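You operate a simulated robot arm through the tools that you are given. There is no shell and no other tool. Be economical: measure what you need, move in short steps, check, and stop when the job is done.

You are at the controls of a simulated robot arm. One attempt, no reset.

Task
Put the white grease brush on top of the grey bearing unit.

Only the result counts: the job must be done as asked and must still hold three seconds after the hand-in. Knocking over, shifting, dropping, spilling or breaking anything else fails it.

Robot
A 6-joint arm with a two-finger parallel gripper, fixed in place. Base frame: the origin is at the foot of the arm, x ahead of it, y to its left, z up; the work surface is at about z = 800. Units: mm, degrees, N and s.
With the tool pointing down near the work surface it reaches from about 260 to 680 mm from the base axis. Its first joint turns from -66.0 to 66.0 degrees. Payload 2.9 kg.
The tool frame sits at the grasp point between the pads (the TCP): z along the fingers, y along the line on which they close. The tips reach 30 mm beyond it. Largest opening 110 mm; finger width 20, thickness 10; the body of the gripper, 48 by 112 mm, starts 55 mm behind the TCP.
Orientation is that of the tool frame in the base frame, as a unit quaternion [x, y, z, w]. With the fingers straight down and closing along the base's y, the tool's x points along the base's -x, its y along +y and its z along -z.

Tools
- The arm moves only by the tool arm_command. Its argument "commands" is a list that holds one entry, the list of rows, each a list of 7 numbers: the shift along the base's x, y, z in units of 300 mm (1.0 is 300 mm), then the turn, a rotation vector about the base's x, y, z in units of 180 degrees (1.0 is 180 degrees), then the gripper command, from -1 (fully open) to 1 (shut), values between in proportion. In form: [[[dx, dy, dz, rx, ry, rz, fingers], ...]]. A call has 1 to 20 rows; each row is the pose to reach, as a shift and turn from the pose commanded when the call began. A call with a number of a shift or a turn outside -1 to 1 is refused whole. A row lasts 0.2 s, in which the tool goes at most 50 mm and 8.6 degrees; a call with a longer step from one row to the next is refused whole, and so is a gripper value outside its range. Where a pose cannot be reached the arm comes as near as it can. A force on the tool above 40 N (or 10 N above the force at the start of the call, whichever is more), or a blocked arm, ends the call early, and 0.2 s more pass. The fingers move at their own pace (about 108 mm/s each) and stop on an object; they squeeze with about 43 N. The grip force told is the motor's: it shows also when the fingers shut on nothing. Time passes only in rows, and 0.2 s behind the last, so rows that repeat a pose let the fingers close. The reply holds the time, the measured pose of the TCP, the force on the tool along the base axes, the opening and the grip force, in the units named above and with some noise, and new pictures: "show" is both (left out), scene, wrist or none.
- Cameras (640 x 400 px; columns grow to the right, rows downward): "scene" is fixed at [71.1, 428.7, 1388]; the picture's right is [-0.81, -0.58, 0.00], its down [-0.31, 0.43, -0.85] and it looks along [0.49, -0.69, -0.53] (base axes); focal length 351 px, centre (320, 200). "wrist" rides on the gripper at [72, 17, -103] in the tool frame; the picture's right is [-0.23, 0.97, 0.00], its down [-0.76, -0.18, -0.62] and it looks along [-0.61, -0.14, 0.78] (tool axes); focal length 222 px, centre (320, 200). There is no depth. A picture from a camera that has moved, and an enlarged one, comes with that camera's place and axes in the base frame and with its lens.
- enlarge(camera, box): a new picture of the part [left, top, right, bottom] of that camera's present view, enlarged. It takes no simulated time.
- finish_job(): hands the job in; it is judged then, once.

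Go step by step. Nothing tells you positions but the pictures and the camera data: compare them with the known pose of the tool, close in by small moves and look again before you grip or let go. The budget is 90 turns and 200 pictures, counting those below and the enlarged ones. Unless the task says otherwise, let go and move clear before handing in, and close with one line.

The tools are called as name(argument=value, ...) on one line, values as JSON. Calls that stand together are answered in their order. arm_command: Moves the arm, as the interface text tells. Its arguments: {"type":"object","properties":{"commands":{"type":"array"},"show":{"type":"string","enum":["both","scene","wrist","none"]}},"required":["commands"]} The other tools are called the same way: enlarge (camera, box) takes an enlarged picture of a part of a camera's view; finish_job () hands the job in.

At the start:

```text
time: 0.0
position: [381.2, -120.6, 1086.1]
ee_rot: [-0.001, 1.0, 0.0, 0.0]
wrist_force: [0.1, -0.4, 0.5]
width: 110.1
grasp_force: 0.1
```

scene: 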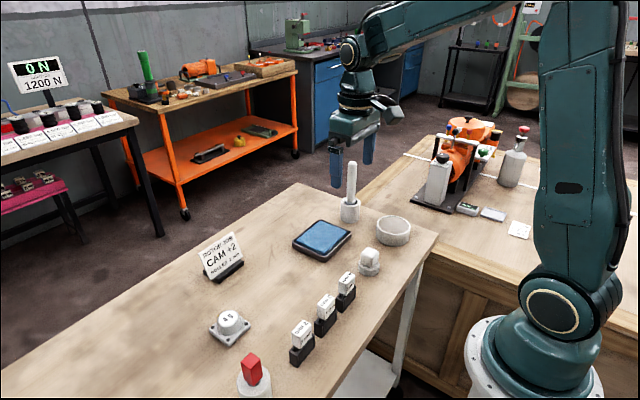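
wrist: 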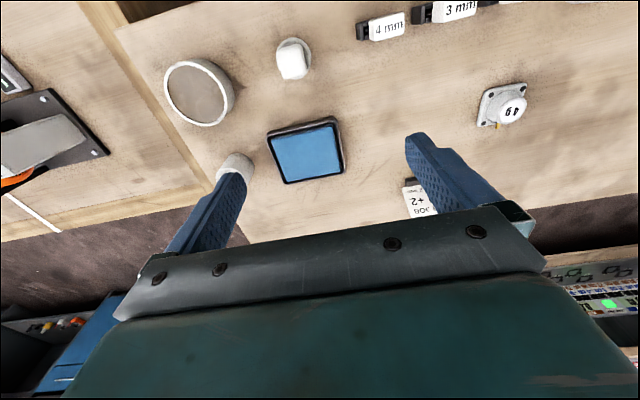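

I see a table with a white upright thing (handle in a cup), a blue pad, a ring, a small white item, feeler blocks, and a flanged unit. I need to identify the brush and the bearing unit, so I enlarge.

enlarge(camera="scene", box=[280, 140, 440, 300])

enlarge(camera="scene", box=[180, 220, 380, 400])

enlarge(camera="wrist", box=[140, 0, 560, 220])

```text
2.50 times, centred on (360, 220) of scene
camera zoom: at [71.1, 428.7, 1388.0], right [-0.81, -0.58, 0.0], down [-0.31, 0.43, -0.85], along [0.49, -0.69, -0.53], focal length 878 px, centre (220, 150)
```

zoom: 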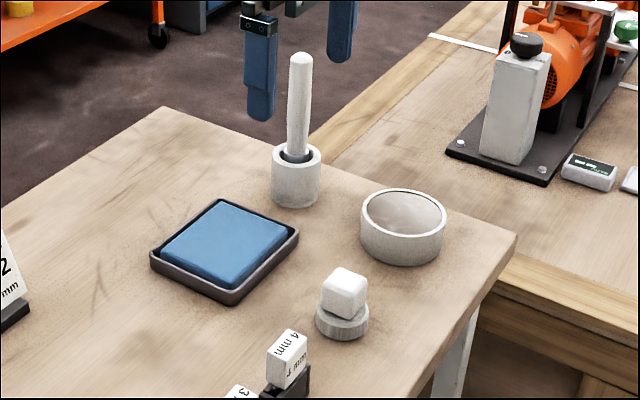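

```text
2.22 times, centred on (280, 310) of scene
camera zoom: at [71.1, 428.7, 1388.0], right [-0.81, -0.58, 0.0], down [-0.31, 0.43, -0.85], along [0.49, -0.69, -0.53], focal length 780 px, centre (409, -44)
```

zoom: 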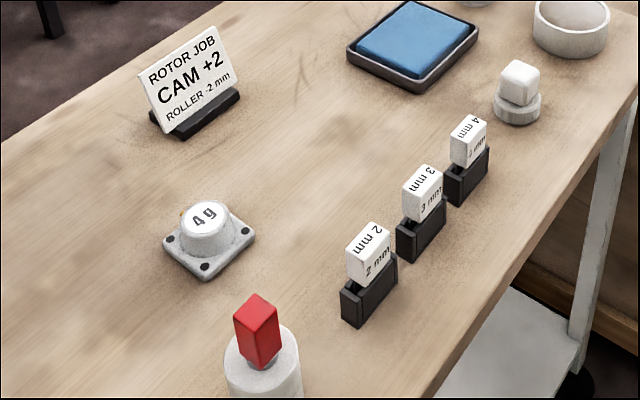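

```text
1.52 times, centred on (350, 110) of wrist
camera zoom: at [308.9, -103.4, 1189.3], right [0.23, 0.97, 0.0], down [0.76, -0.18, 0.62], along [0.61, -0.14, -0.78], focal length 338 px, centre (274, 337)
```

zoom: 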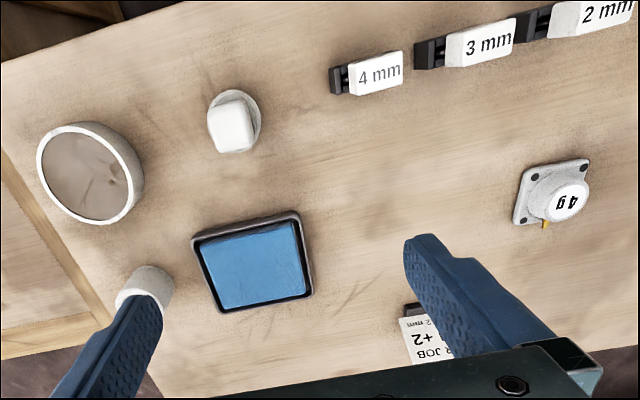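

The brush is likely the white rod standing in a grey cup near (487, -307), top at about z 983. The bearing unit is the flanged "4 g" piece near (477, 160). I move sideways for a better look at the brush.

arm_command(commands=[[[0, -0.16, 0, 0, 0, 0, -1], [0, -0.32, 0, 0, 0, 0, -1], [0, -0.48, 0, 0, 0, 0, -1], [0, -0.62, 0, 0, 0, 0, -1], [0, -0.62, 0, 0, 0, 0, -1]]])

```text
time: 1.2
position: [378.5, -306.8, 1083.8]
ee_rot: [0.0, 1.0, 0.0, 0.0]
wrist_force: [0.0, 0.5, 0.0]
width: 110.0
grasp_force: 0.0
camera wrist: at [307.7, -289.0, 1186.9], right [0.23, 0.97, 0.0], down [0.76, -0.18, 0.62], along [0.61, -0.14, -0.78], focal length 222 px, centre (320, 200)
```

scene: 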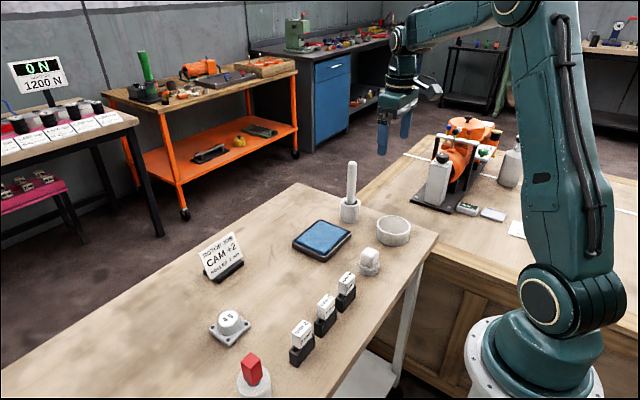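
wrist: 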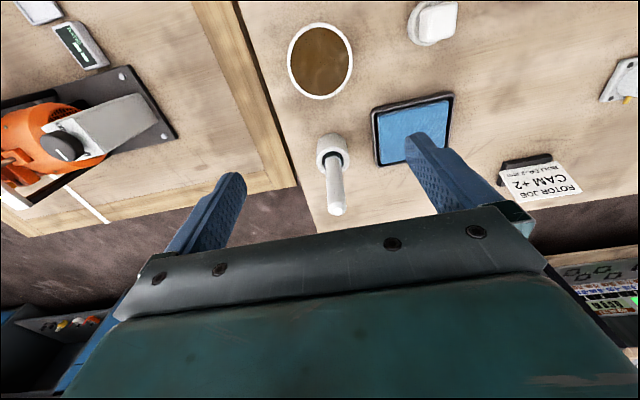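

The ring holds brown grease, and the rod stands in its own cup beside it. I look closer at the rod and the white cube before deciding which is the brush.

enlarge(camera="wrist", box=[270, 0, 480, 230])

enlarge(camera="scene", box=[320, 150, 400, 290])

enlarge(camera="scene", box=[195, 295, 285, 400])

```text
1.74 times, centred on (375, 115) of wrist
camera zoom: at [307.7, -289.0, 1186.9], right [0.23, 0.97, 0.0], down [0.76, -0.18, 0.62], along [0.61, -0.14, -0.78], focal length 386 px, centre (224, 348)
```

zoom: 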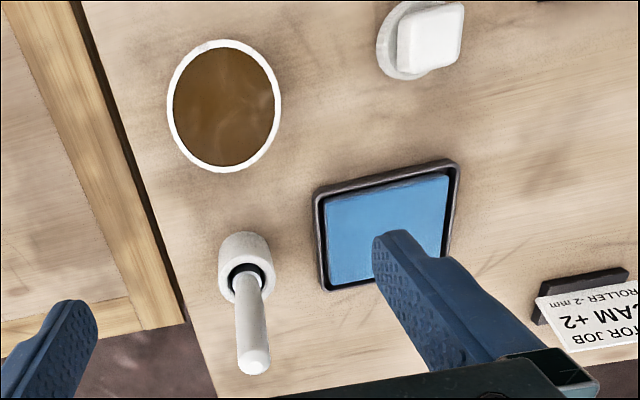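

```text
2.86 times, centred on (360, 220) of scene
camera zoom: at [71.2, 428.7, 1388.0], right [-0.81, -0.58, 0.0], down [-0.31, 0.43, -0.85], along [0.49, -0.69, -0.53], focal length 1004 px, centre (206, 143)
```

zoom: 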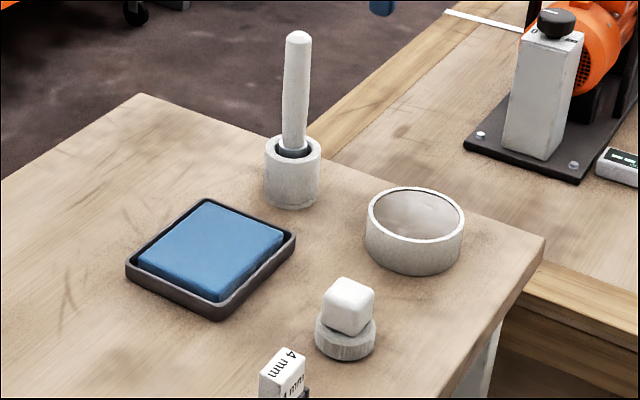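

```text
3.81 times, centred on (240, 348) of scene
camera zoom: at [71.2, 428.7, 1388.0], right [-0.81, -0.58, 0.0], down [-0.31, 0.43, -0.85], along [0.49, -0.69, -0.53], focal length 1338 px, centre (625, -362)
```

zoom: 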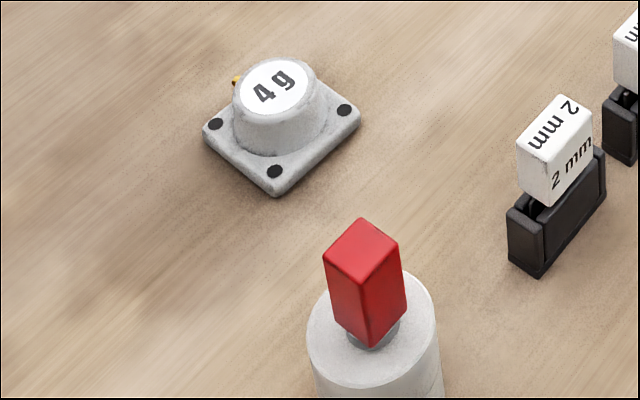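

The rod is the brush; both cameras agree on about (485, -308), top z ≈ 983. I move above it with the fingers open and then go down partway.

arm_command(commands=[[[0.12, 0, 0, 0, 0, 0, -1], [0.24, 0, 0, 0, 0, 0, -1], [0.355, -0.004, 0, 0, 0, 0, -1], [0.355, -0.004, -0.1, 0, 0, 0, -1], [0.355, -0.004, -0.2, 0, 0, 0, -1], [0.355, -0.004, -0.3, 0, 0, 0, -1], [0.355, -0.004, -0.3, 0, 0, 0, -1]]])

```text
time: 2.8
position: [486.6, -307.7, 995.8]
ee_rot: [-0.001, 1.0, 0.0, 0.0]
wrist_force: [0.1, 0.4, -0.1]
width: 110.0
grasp_force: 0.2
camera wrist: at [414.9, -289.4, 1099.5], right [0.23, 0.97, 0.0], down [0.76, -0.18, 0.62], along [0.61, -0.14, -0.78], focal length 222 px, centre (320, 200)
```

scene: 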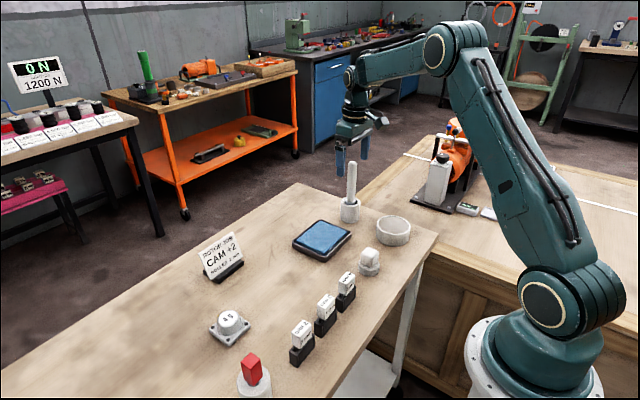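
wrist: 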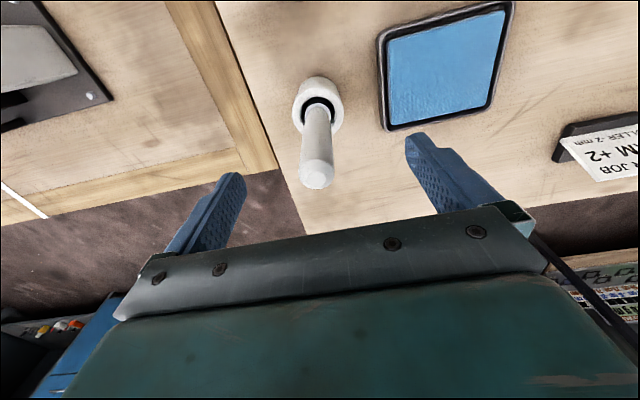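

The rod sits centred between the fingers. I go down to about z 943 and close.

arm_command(commands=[[[0.006, -0.001, -0.09, 0, 0, 0, -1], [0.006, -0.001, -0.175, 0, 0, 0, -1], [0.006, -0.001, -0.175, 0, 0, 0, -1], [0.006, -0.001, -0.175, 0, 0, 0, 1], [0.006, -0.001, -0.175, 0, 0, 0, 1], [0.006, -0.001, -0.175, 0, 0, 0, 1], [0.006, -0.001, -0.175, 0, 0, 0, 1]]])

```text
time: 4.4
position: [489.1, -308.9, 943.4]
ee_rot: [0.0, 1.0, 0.001, 0.0]
wrist_force: [-0.6, 0.4, -0.4]
width: 24.2
grasp_force: 43.3
camera wrist: at [417.6, -290.3, 1047.0], right [0.23, 0.97, 0.0], down [0.76, -0.18, 0.62], along [0.61, -0.14, -0.78], focal length 222 px, centre (320, 200)
```

scene: 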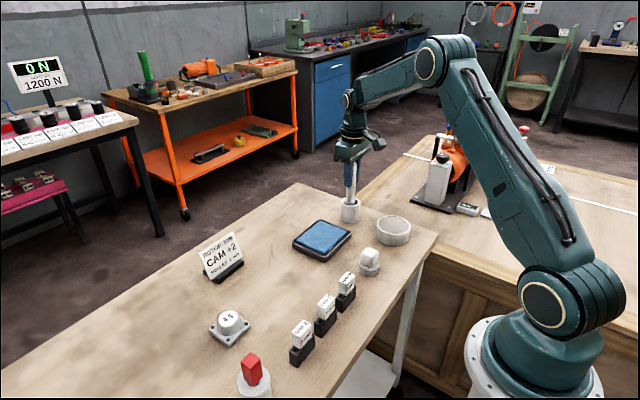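
wrist: 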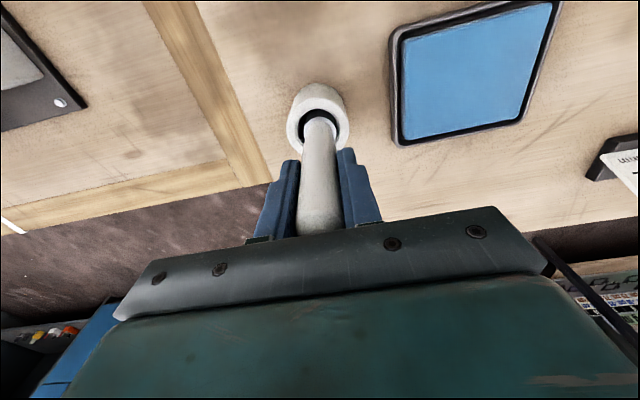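

The brush is gripped at 24 mm width. I lift it gently out of the cup and look.

arm_command(commands=[[[0, 0, 0.05, 0, 0, 0, 1], [0, 0, 0.1, 0, 0, 0, 1], [0, 0, 0.18, 0, 0, 0, 1], [0, 0, 0.26, 0, 0, 0, 1], [0, 0, 0.34, 0, 0, 0, 1], [0, 0, 0.42, 0, 0, 0, 1], [0, 0, 0.42, 0, 0, 0, 1]]])

enlarge(camera="scene", box=[300, 80, 400, 240])

```text
time: 6.0
position: [491.1, -309.0, 1069.5]
ee_rot: [0.0, 1.0, 0.0, -0.001]
wrist_force: [-0.1, -0.5, 0.1]
width: 23.9
grasp_force: 43.6
camera wrist: at [417.7, -290.7, 1173.8], right [0.23, 0.97, 0.0], down [0.76, -0.18, 0.62], along [0.61, -0.14, -0.78], focal length 222 px, centre (320, 200)
```

scene: 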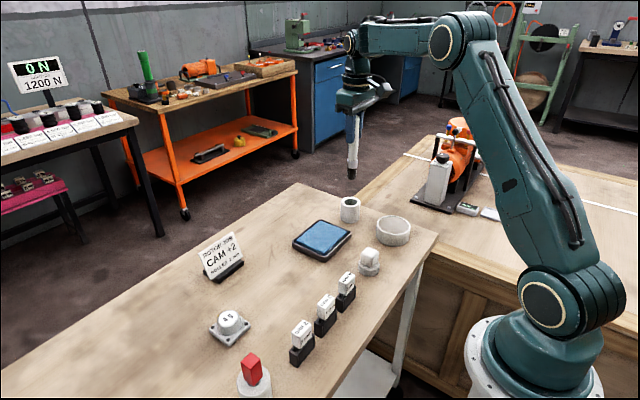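
wrist: 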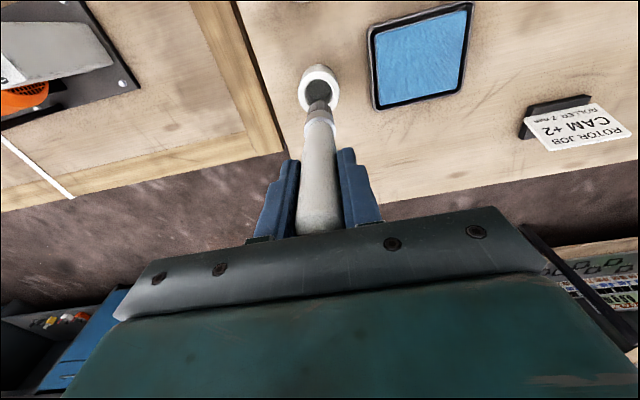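

```text
2.50 times, centred on (350, 160) of scene
camera zoom: at [71.1, 428.7, 1388.0], right [-0.81, -0.58, 0.0], down [-0.31, 0.43, -0.85], along [0.49, -0.69, -0.53], focal length 878 px, centre (245, 300)
```

zoom: 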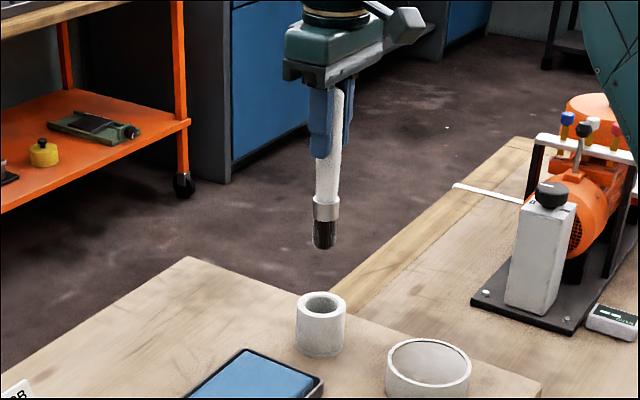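

The brush is out of the cup: white handle, ferrule and dark bristles, with the bottom about 141 mm below the TCP. I check the shape of its lower end and the bearing's top before choosing standing or lying.

enlarge(camera="scene", box=[335, 150, 371, 186])

enlarge(camera="scene", box=[205, 300, 255, 350])

```text
11.11 times, centred on (353, 168) of scene
camera zoom: at [71.1, 428.7, 1388.0], right [-0.81, -0.58, 0.0], down [-0.31, 0.43, -0.85], along [0.49, -0.69, -0.53], focal length 3902 px, centre (-47, 556)
```

zoom: 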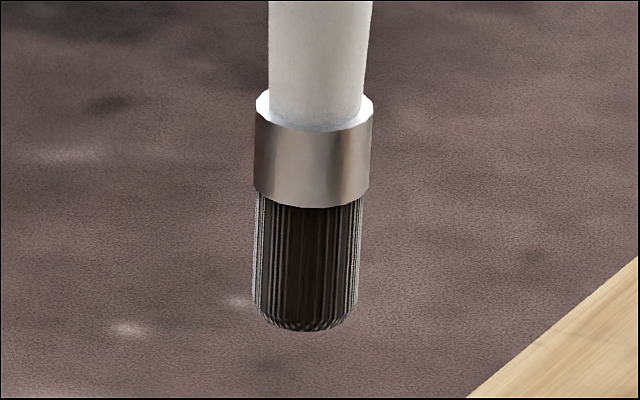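

```text
8.00 times, centred on (230, 325) of scene
camera zoom: at [71.1, 428.7, 1388.0], right [-0.81, -0.58, 0.0], down [-0.31, 0.43, -0.85], along [0.49, -0.69, -0.53], focal length 2810 px, centre (1040, -800)
```

zoom: 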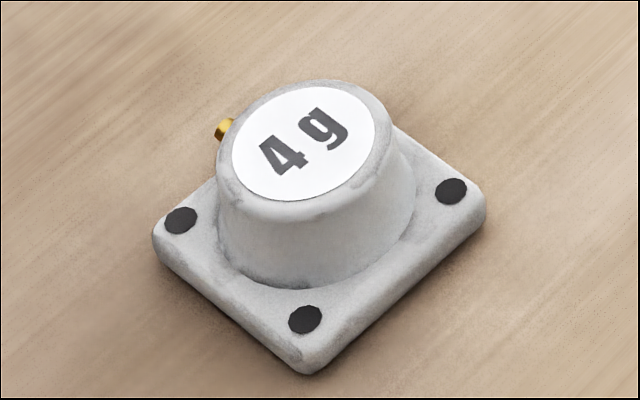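

The bristle end is flat, so I'll stand the brush upright on the bearing's flat cap, which I place at about (478.5, 160.5, 833). I carry it over in two stages at a safe height.

arm_command(commands=[[[0, 0.08, 0, 0, 0, 0, 1], [0, 0.2, 0, 0, 0, 0, 1], [0, 0.33, 0, 0, 0, 0, 1], [0, 0.46, 0, 0, 0, 0, 1], [0, 0.59, 0, 0, 0, 0, 1], [0, 0.72, 0, 0, 0, 0, 1], [0, 0.82, 0, 0, 0, 0, 1], [0, 0.9, 0, 0, 0, 0, 1]]], show="none")

arm_command(commands=[[[-0.01, 0.08, 0, 0, 0, 0, 1], [-0.02, 0.2, 0, 0, 0, 0, 1], [-0.03, 0.33, 0, 0, 0, 0, 1], [-0.035, 0.46, 0, 0, 0, 0, 1], [-0.04, 0.57, 0, 0, 0, 0, 1], [-0.04, 0.63, 0, 0, 0, 0, 1], [-0.04, 0.665, 0, 0, 0, 0, 1], [-0.04, 0.665, 0, 0, 0, 0, 1]]])

```text
time: 7.8
position: [490.2, -40.4, 1071.2]
ee_rot: [0.0, 1.0, 0.001, -0.001]
wrist_force: [0.1, 0.7, -0.6]
width: 24.2
grasp_force: 43.4
```

```text
time: 9.6
position: [476.9, 159.0, 1069.4]
ee_rot: [0.0, 1.0, -0.001, 0.0]
wrist_force: [1.0, -0.2, -1.4]
width: 23.9
grasp_force: 43.4
camera wrist: at [404.7, 177.8, 1172.3], right [0.23, 0.97, 0.0], down [0.76, -0.18, 0.62], along [0.61, -0.14, -0.78], focal length 222 px, centre (320, 200)
```

scene: 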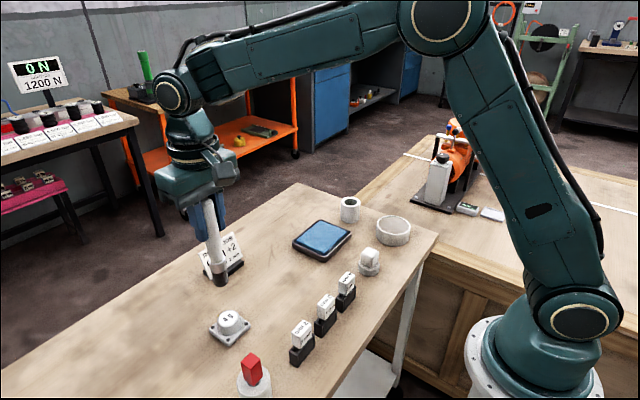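
wrist: 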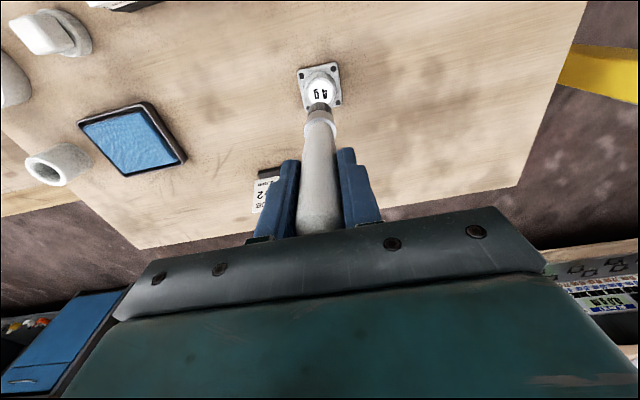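

Tool is above the bearing as planned. I lower to about 15 mm above contact and compare both views.

arm_command(commands=[[[0, 0, -0.1, 0, 0, 0, 1], [0, 0, -0.2, 0, 0, 0, 1], [0, 0, -0.26, 0, 0, 0, 1], [0, 0, -0.26, 0, 0, 0, 1]]], show="none")

enlarge(camera="scene", box=[192, 260, 272, 360])

enlarge(camera="wrist", box=[260, 30, 380, 150])

```text
time: 10.6
position: [477.1, 161.8, 990.3]
ee_rot: [0.0, 1.0, 0.0, -0.001]
wrist_force: [0.6, 0.0, -0.9]
width: 24.0
grasp_force: 43.3
```

```text
4.00 times, centred on (232, 310) of scene
camera zoom: at [71.1, 428.7, 1388.0], right [-0.81, -0.58, 0.0], down [-0.31, 0.43, -0.85], along [0.49, -0.69, -0.53], focal length 1405 px, centre (672, -240)
```

zoom: 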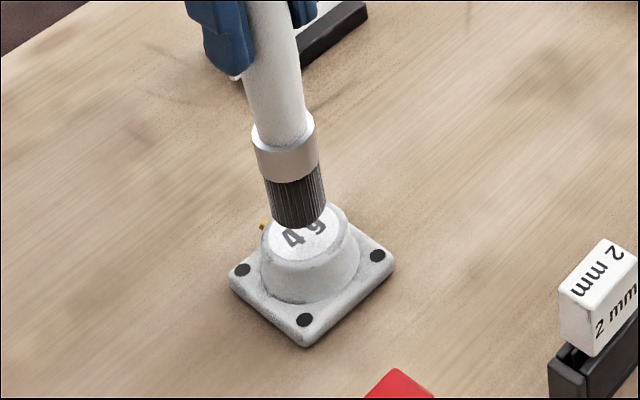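

```text
3.33 times, centred on (320, 90) of wrist
camera zoom: at [405.2, 178.9, 1094.3], right [0.23, 0.97, 0.0], down [0.76, -0.18, 0.62], along [0.61, -0.14, -0.78], focal length 740 px, centre (320, 567)
```

zoom: 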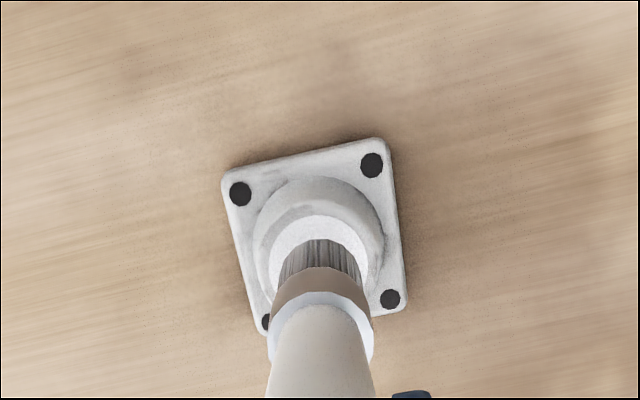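

The brush is vertical and its end is centred over the cap in both views. I lower to just above the expected contact (TCP about 974), then go slowly.

arm_command(commands=[[[0.003, -0.002, -0.02, 0, 0, 0, 1], [0.003, -0.002, -0.04, 0, 0, 0, 1], [0.003, -0.002, -0.04, 0, 0, 0, 1]]], show="none")

enlarge(camera="scene", box=[205, 290, 260, 350])

enlarge(camera="wrist", box=[260, 30, 380, 150])

```text
time: 11.4
position: [479.3, 161.6, 979.8]
ee_rot: [0.0, 1.0, 0.0, 0.0]
wrist_force: [-0.1, 0.0, -0.4]
width: 23.8
grasp_force: 42.5
```

```text
6.67 times, centred on (232, 320) of scene
camera zoom: at [71.1, 428.7, 1388.0], right [-0.81, -0.58, 0.0], down [-0.31, 0.43, -0.85], along [0.49, -0.69, -0.53], focal length 2342 px, centre (903, -600)
```

zoom: 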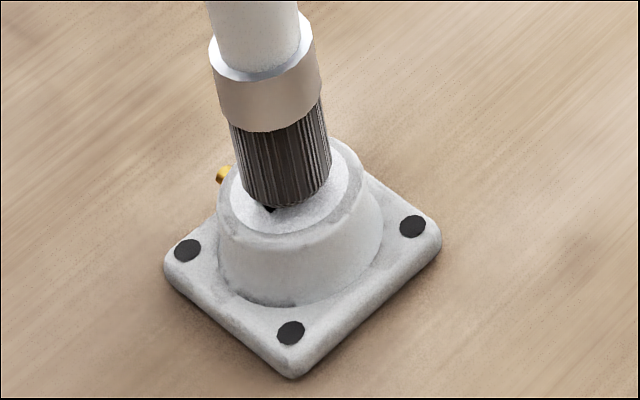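

```text
3.33 times, centred on (320, 90) of wrist
camera zoom: at [405.8, 178.5, 1082.7], right [0.23, 0.97, 0.0], down [0.76, -0.18, 0.62], along [0.61, -0.14, -0.78], focal length 740 px, centre (320, 567)
```

zoom: 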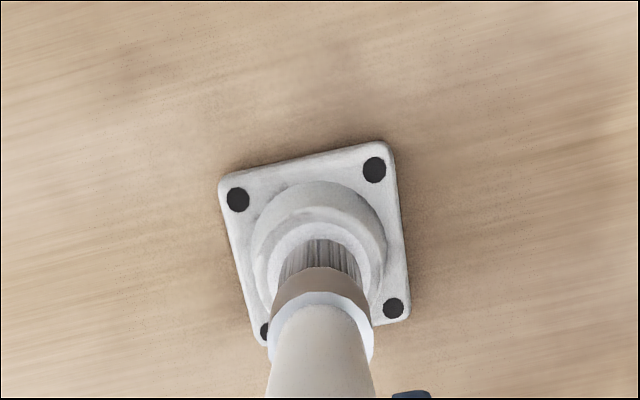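

The end looks centred, a few millimetres above the cap. I lower in 1 mm steps and watch the force.

arm_command(commands=[[[0, 0, -0.004, 0, 0, 0, 1], [0, 0, -0.008, 0, 0, 0, 1], [0, 0, -0.012, 0, 0, 0, 1], [0, 0, -0.012, 0, 0, 0, 1]]], show="none")

enlarge(camera="scene", box=[205, 290, 260, 350])

```text
time: 12.4
position: [479.4, 160.4, 974.4]
ee_rot: [-0.001, 1.0, 0.0, 0.001]
wrist_force: [-0.3, 0.2, -0.4]
width: 24.1
grasp_force: 43.4
```

```text
6.67 times, centred on (232, 320) of scene
camera zoom: at [71.1, 428.7, 1388.0], right [-0.81, -0.58, 0.0], down [-0.31, 0.43, -0.85], along [0.49, -0.69, -0.53], focal length 2342 px, centre (903, -600)
```

zoom: 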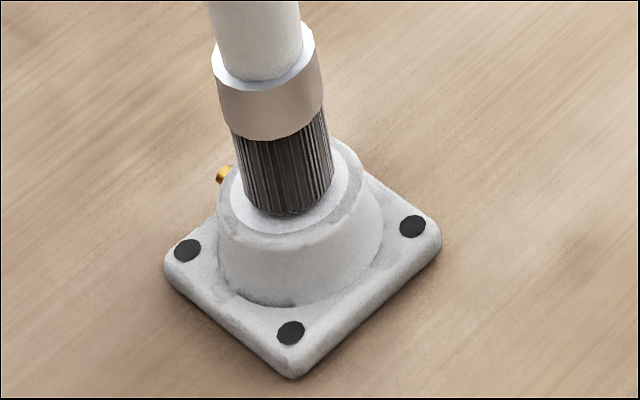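

Still no contact force, and the end is very near the cap. I continue in finer steps.

arm_command(commands=[[[0, 0, -0.003, 0, 0, 0, 1], [0, 0, -0.003, 0, 0, 0, 1]]], show="none")

arm_command(commands=[[[0, 0, -0.003, 0, 0, 0, 1], [0, 0, -0.003, 0, 0, 0, 1]]], show="none")

enlarge(camera="scene", box=[205, 290, 260, 350])

```text
time: 13.0
position: [478.3, 160.9, 974.9]
ee_rot: [0.001, 1.0, 0.0, 0.001]
wrist_force: [-0.3, 0.0, -1.2]
width: 24.1
grasp_force: 42.8
```

```text
time: 13.6
position: [477.9, 161.0, 973.9]
ee_rot: [-0.001, 1.0, 0.0, 0.0]
wrist_force: [-0.1, -1.4, 0.7]
width: 24.2
grasp_force: 42.5
```

```text
6.67 times, centred on (232, 320) of scene
camera zoom: at [71.1, 428.7, 1388.0], right [-0.81, -0.58, 0.0], down [-0.31, 0.43, -0.85], along [0.49, -0.69, -0.53], focal length 2342 px, centre (903, -600)
```

zoom: 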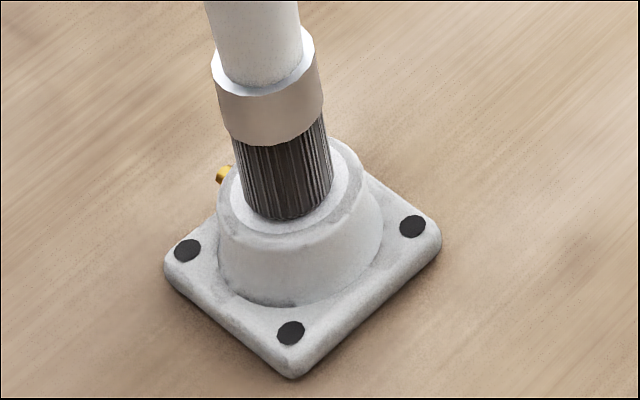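

Still no clear contact. I look closely for any gap from both cameras and lower a bit more.

arm_command(commands=[[[0, 0, -0.004, 0, 0, 0, 1], [0, 0, -0.004, 0, 0, 0, 1]]], show="none")

enlarge(camera="scene", box=[218, 304, 244, 330])

enlarge(camera="wrist", box=[290, 70, 350, 120])

```text
time: 14.2
position: [478.5, 161.7, 973.5]
ee_rot: [-0.001, 1.0, 0.0, 0.001]
wrist_force: [-4.6, -0.8, 16.7]
width: 24.2
grasp_force: 43.3
```

```text
15.38 times, centred on (231, 317) of scene
camera zoom: at [70.8, 428.6, 1388.0], right [-0.81, -0.58, 0.0], down [-0.31, 0.43, -0.85], along [0.49, -0.69, -0.53], focal length 5404 px, centre (1689, -1600)
```

zoom: 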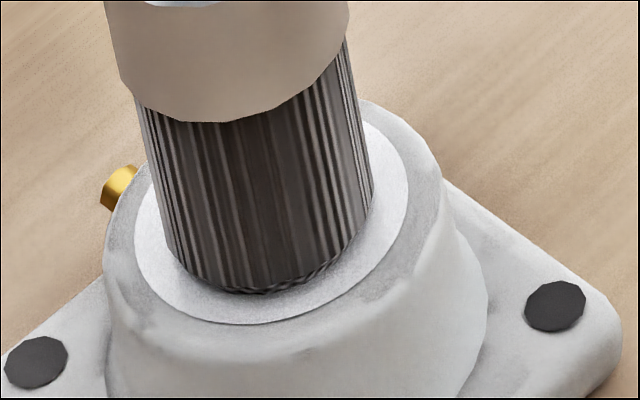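

```text
8.00 times, centred on (320, 95) of wrist
camera zoom: at [406.0, 178.5, 1076.7], right [0.23, 0.97, 0.0], down [0.76, -0.18, 0.62], along [0.61, -0.14, -0.78], focal length 1777 px, centre (320, 1040)
```

zoom: 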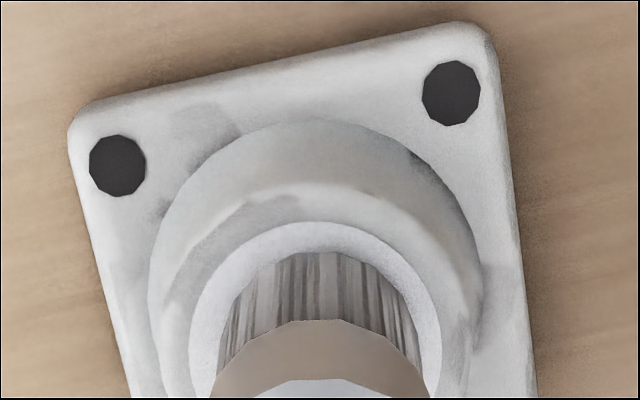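

Contact: 16.7 N upward, with the end well inside the cap. I relieve most of the load before releasing.

arm_command(commands=[[[0, 0, 0.001, 0, 0, 0, 1], [0, 0, 0.002, 0, 0, 0, 1], [0, 0, 0.002, 0, 0, 0, 1]]], show="none")

```text
time: 15.0
position: [479.4, 161.6, 972.8]
ee_rot: [0.0, 1.0, 0.0, 0.001]
wrist_force: [-1.9, 0.6, 15.1]
width: 24.2
grasp_force: 42.9
```

arm_command(commands=[[[0, 0, 0.001, 0, 0, 0, 1], [0, 0, 0.002, 0, 0, 0, 1], [0, 0, 0.002, 0, 0, 0, 1]]], show="none")

enlarge(camera="scene", box=[190, 230, 260, 350])

```text
time: 15.8
position: [478.0, 160.2, 973.2]
ee_rot: [0.0, 1.0, 0.0, 0.001]
wrist_force: [2.2, 2.2, 12.2]
width: 24.1
grasp_force: 42.9
```

```text
3.33 times, centred on (225, 290) of scene
camera zoom: at [71.0, 428.7, 1388.0], right [-0.81, -0.58, 0.0], down [-0.31, 0.43, -0.85], along [0.49, -0.69, -0.53], focal length 1171 px, centre (637, -100)
```

zoom: 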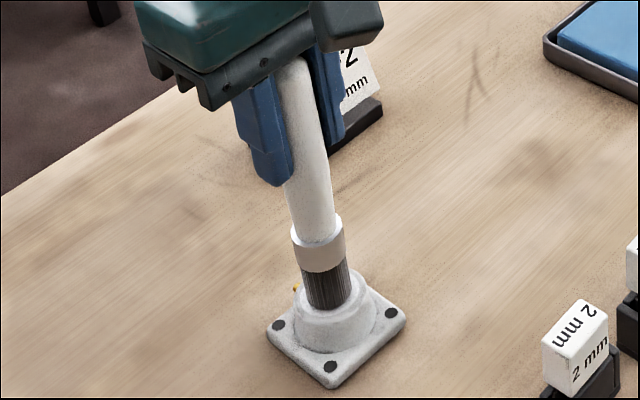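

The load falls as I back off, and the brush stays upright. I relieve a little more, then open the fingers slowly by a small amount.

arm_command(commands=[[[0, 0, 0.002, 0, 0, 0, 1], [0, 0, 0.004, 0, 0, 0, 1], [0, 0, 0.004, 0, 0, 0, 1]]], show="none")

```text
time: 16.6
position: [477.2, 160.5, 972.7]
ee_rot: [0.0, 1.0, -0.001, -0.002]
wrist_force: [0.9, -0.4, 1.3]
width: 24.1
grasp_force: 43.2
```

The load is now about 1 N. I release gently in small finger steps.

arm_command(commands=[[[0, 0, 0, 0, 0, 0, 0.57], [0, 0, 0, 0, 0, 0, 0.55], [0, 0, 0, 0, 0, 0, 0.53], [0, 0, 0, 0, 0, 0, 0.5], [0, 0, 0, 0, 0, 0, 0.47], [0, 0, 0, 0, 0, 0, 0.44]]])

enlarge(camera="scene", box=[190, 230, 260, 350])

```text
time: 18.0
position: [478.7, 160.1, 975.0]
ee_rot: [-0.001, 1.0, 0.001, 0.0]
wrist_force: [-0.1, -0.4, 0.2]
width: 31.1
grasp_force: 0.1
camera wrist: at [405.7, 178.4, 1077.7], right [0.23, 0.97, 0.0], down [0.76, -0.18, 0.62], along [0.61, -0.14, -0.78], focal length 222 px, centre (320, 200)
```

scene: 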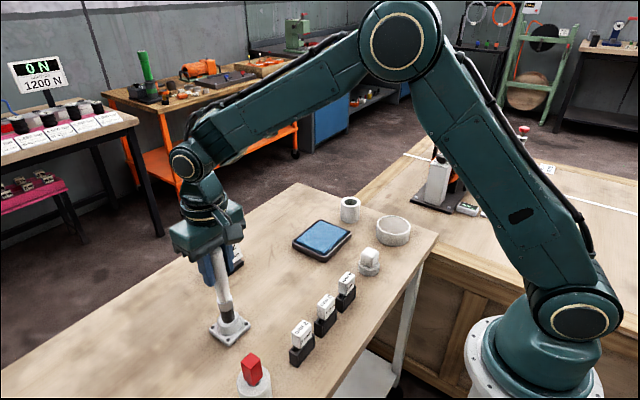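
wrist: 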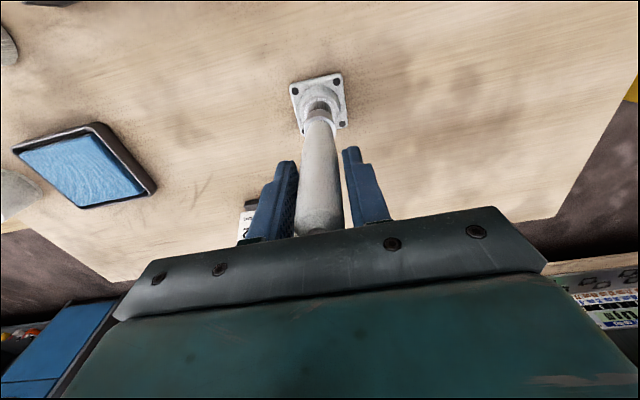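

```text
3.33 times, centred on (225, 290) of scene
camera zoom: at [71.1, 428.7, 1388.0], right [-0.81, -0.58, 0.0], down [-0.31, 0.43, -0.85], along [0.49, -0.69, -0.53], focal length 1171 px, centre (637, -100)
```

zoom: 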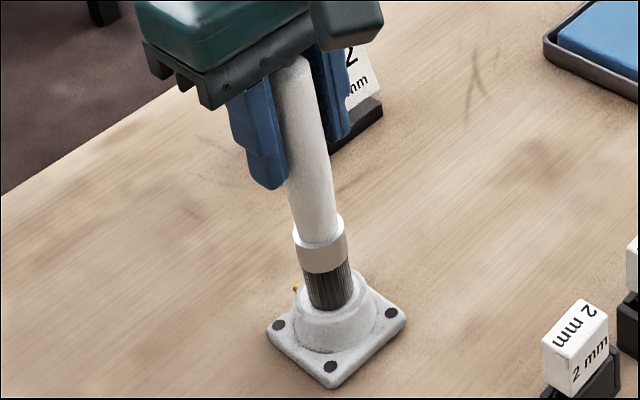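

The fingers are free and the brush still stands. I open further slowly and check that it doesn't lean.

arm_command(commands=[[[0, 0, 0, 0, 0, 0, 0.4], [0, 0, 0, 0, 0, 0, 0.35], [0, 0, 0, 0, 0, 0, 0.25], [0, 0, 0, 0, 0, 0, 0.1], [0, 0, 0, 0, 0, 0, 0.0], [0, 0, 0, 0, 0, 0, 0.0], [0, 0, 0, 0, 0, 0, 0.0]]], show="wrist")

enlarge(camera="scene", box=[190, 230, 260, 350])

```text
time: 19.6
position: [478.7, 160.7, 975.1]
ee_rot: [0.0, 1.0, 0.0, 0.0]
wrist_force: [-0.5, 0.4, -0.1]
width: 55.1
grasp_force: 0.0
camera wrist: at [405.7, 178.3, 1077.7], right [0.23, 0.97, 0.0], down [0.76, -0.18, 0.62], along [0.61, -0.14, -0.78], focal length 222 px, centre (320, 200)
```

wrist: 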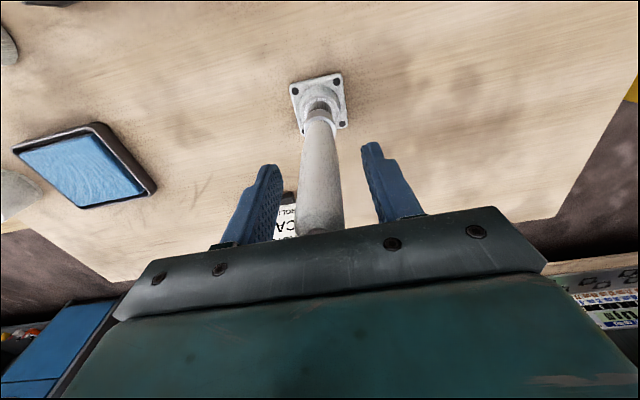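

```text
3.33 times, centred on (225, 290) of scene
camera zoom: at [71.1, 428.7, 1388.0], right [-0.81, -0.58, 0.0], down [-0.31, 0.43, -0.85], along [0.49, -0.69, -0.53], focal length 1171 px, centre (637, -100)
```

zoom: 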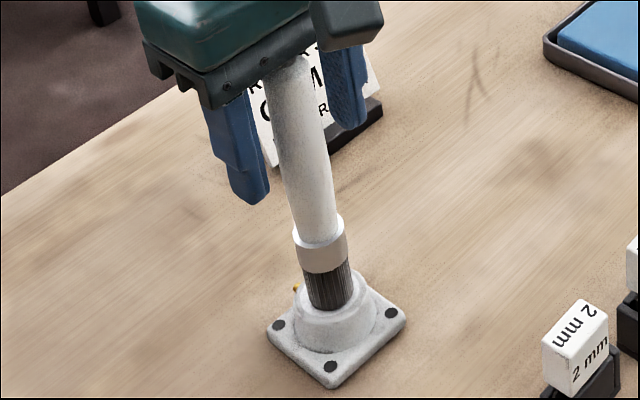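

The brush stands freely and vertically between the open fingers. I withdraw straight up.

arm_command(commands=[[[0, 0, 0.03, 0, 0, 0, 0], [0, 0, 0.09, 0, 0, 0, 0], [0, 0, 0.18, 0, 0, 0, 0], [0, 0, 0.28, 0, 0, 0, 0], [0, 0, 0.38, 0, 0, 0, 0], [0, 0, 0.42, 0, 0, 0, 0], [0, 0, 0.42, 0, 0, 0, 0], [0, 0, 0.42, 0, 0, 0, 0]]])

enlarge(camera="scene", box=[180, 220, 270, 350])

```text
time: 21.4
position: [477.4, 160.6, 1100.7]
ee_rot: [0.001, 1.0, 0.0, 0.0]
wrist_force: [-0.1, -0.2, -0.5]
width: 54.8
grasp_force: 0.1
camera wrist: at [404.6, 178.5, 1204.2], right [0.23, 0.97, 0.0], down [0.76, -0.18, 0.62], along [0.61, -0.14, -0.78], focal length 222 px, centre (320, 200)
```

scene: 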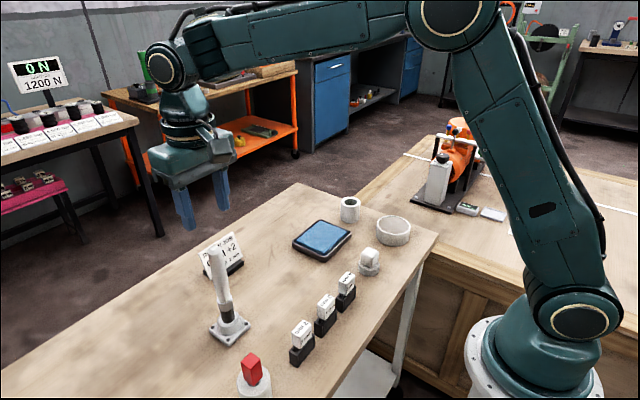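
wrist: 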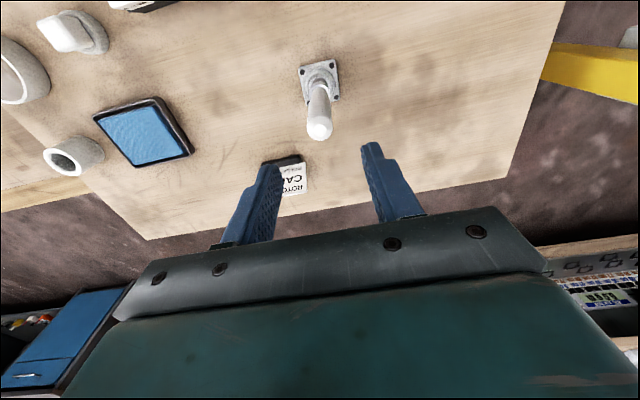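

```text
3.08 times, centred on (225, 285) of scene
camera zoom: at [71.1, 428.7, 1388.0], right [-0.81, -0.58, 0.0], down [-0.31, 0.43, -0.85], along [0.49, -0.69, -0.53], focal length 1081 px, centre (612, -62)
```

zoom: 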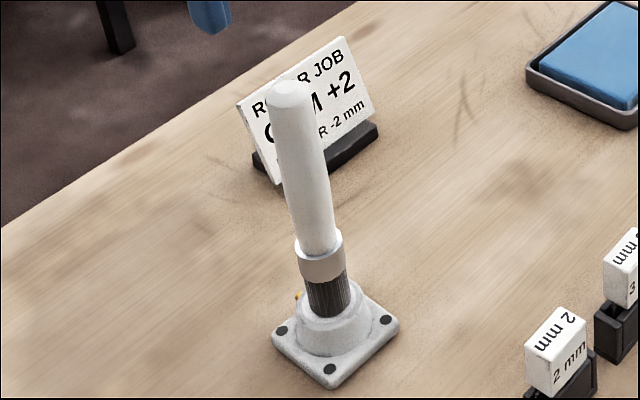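

The brush stands steadily upright on the bearing unit, the gripper is clear, and nothing else has moved. I hand the job in.

finish_job()

```text
The job is handed in.
```

The white grease brush is standing upright on top of the grey bearing unit; the gripper was clear and the job is handed in.
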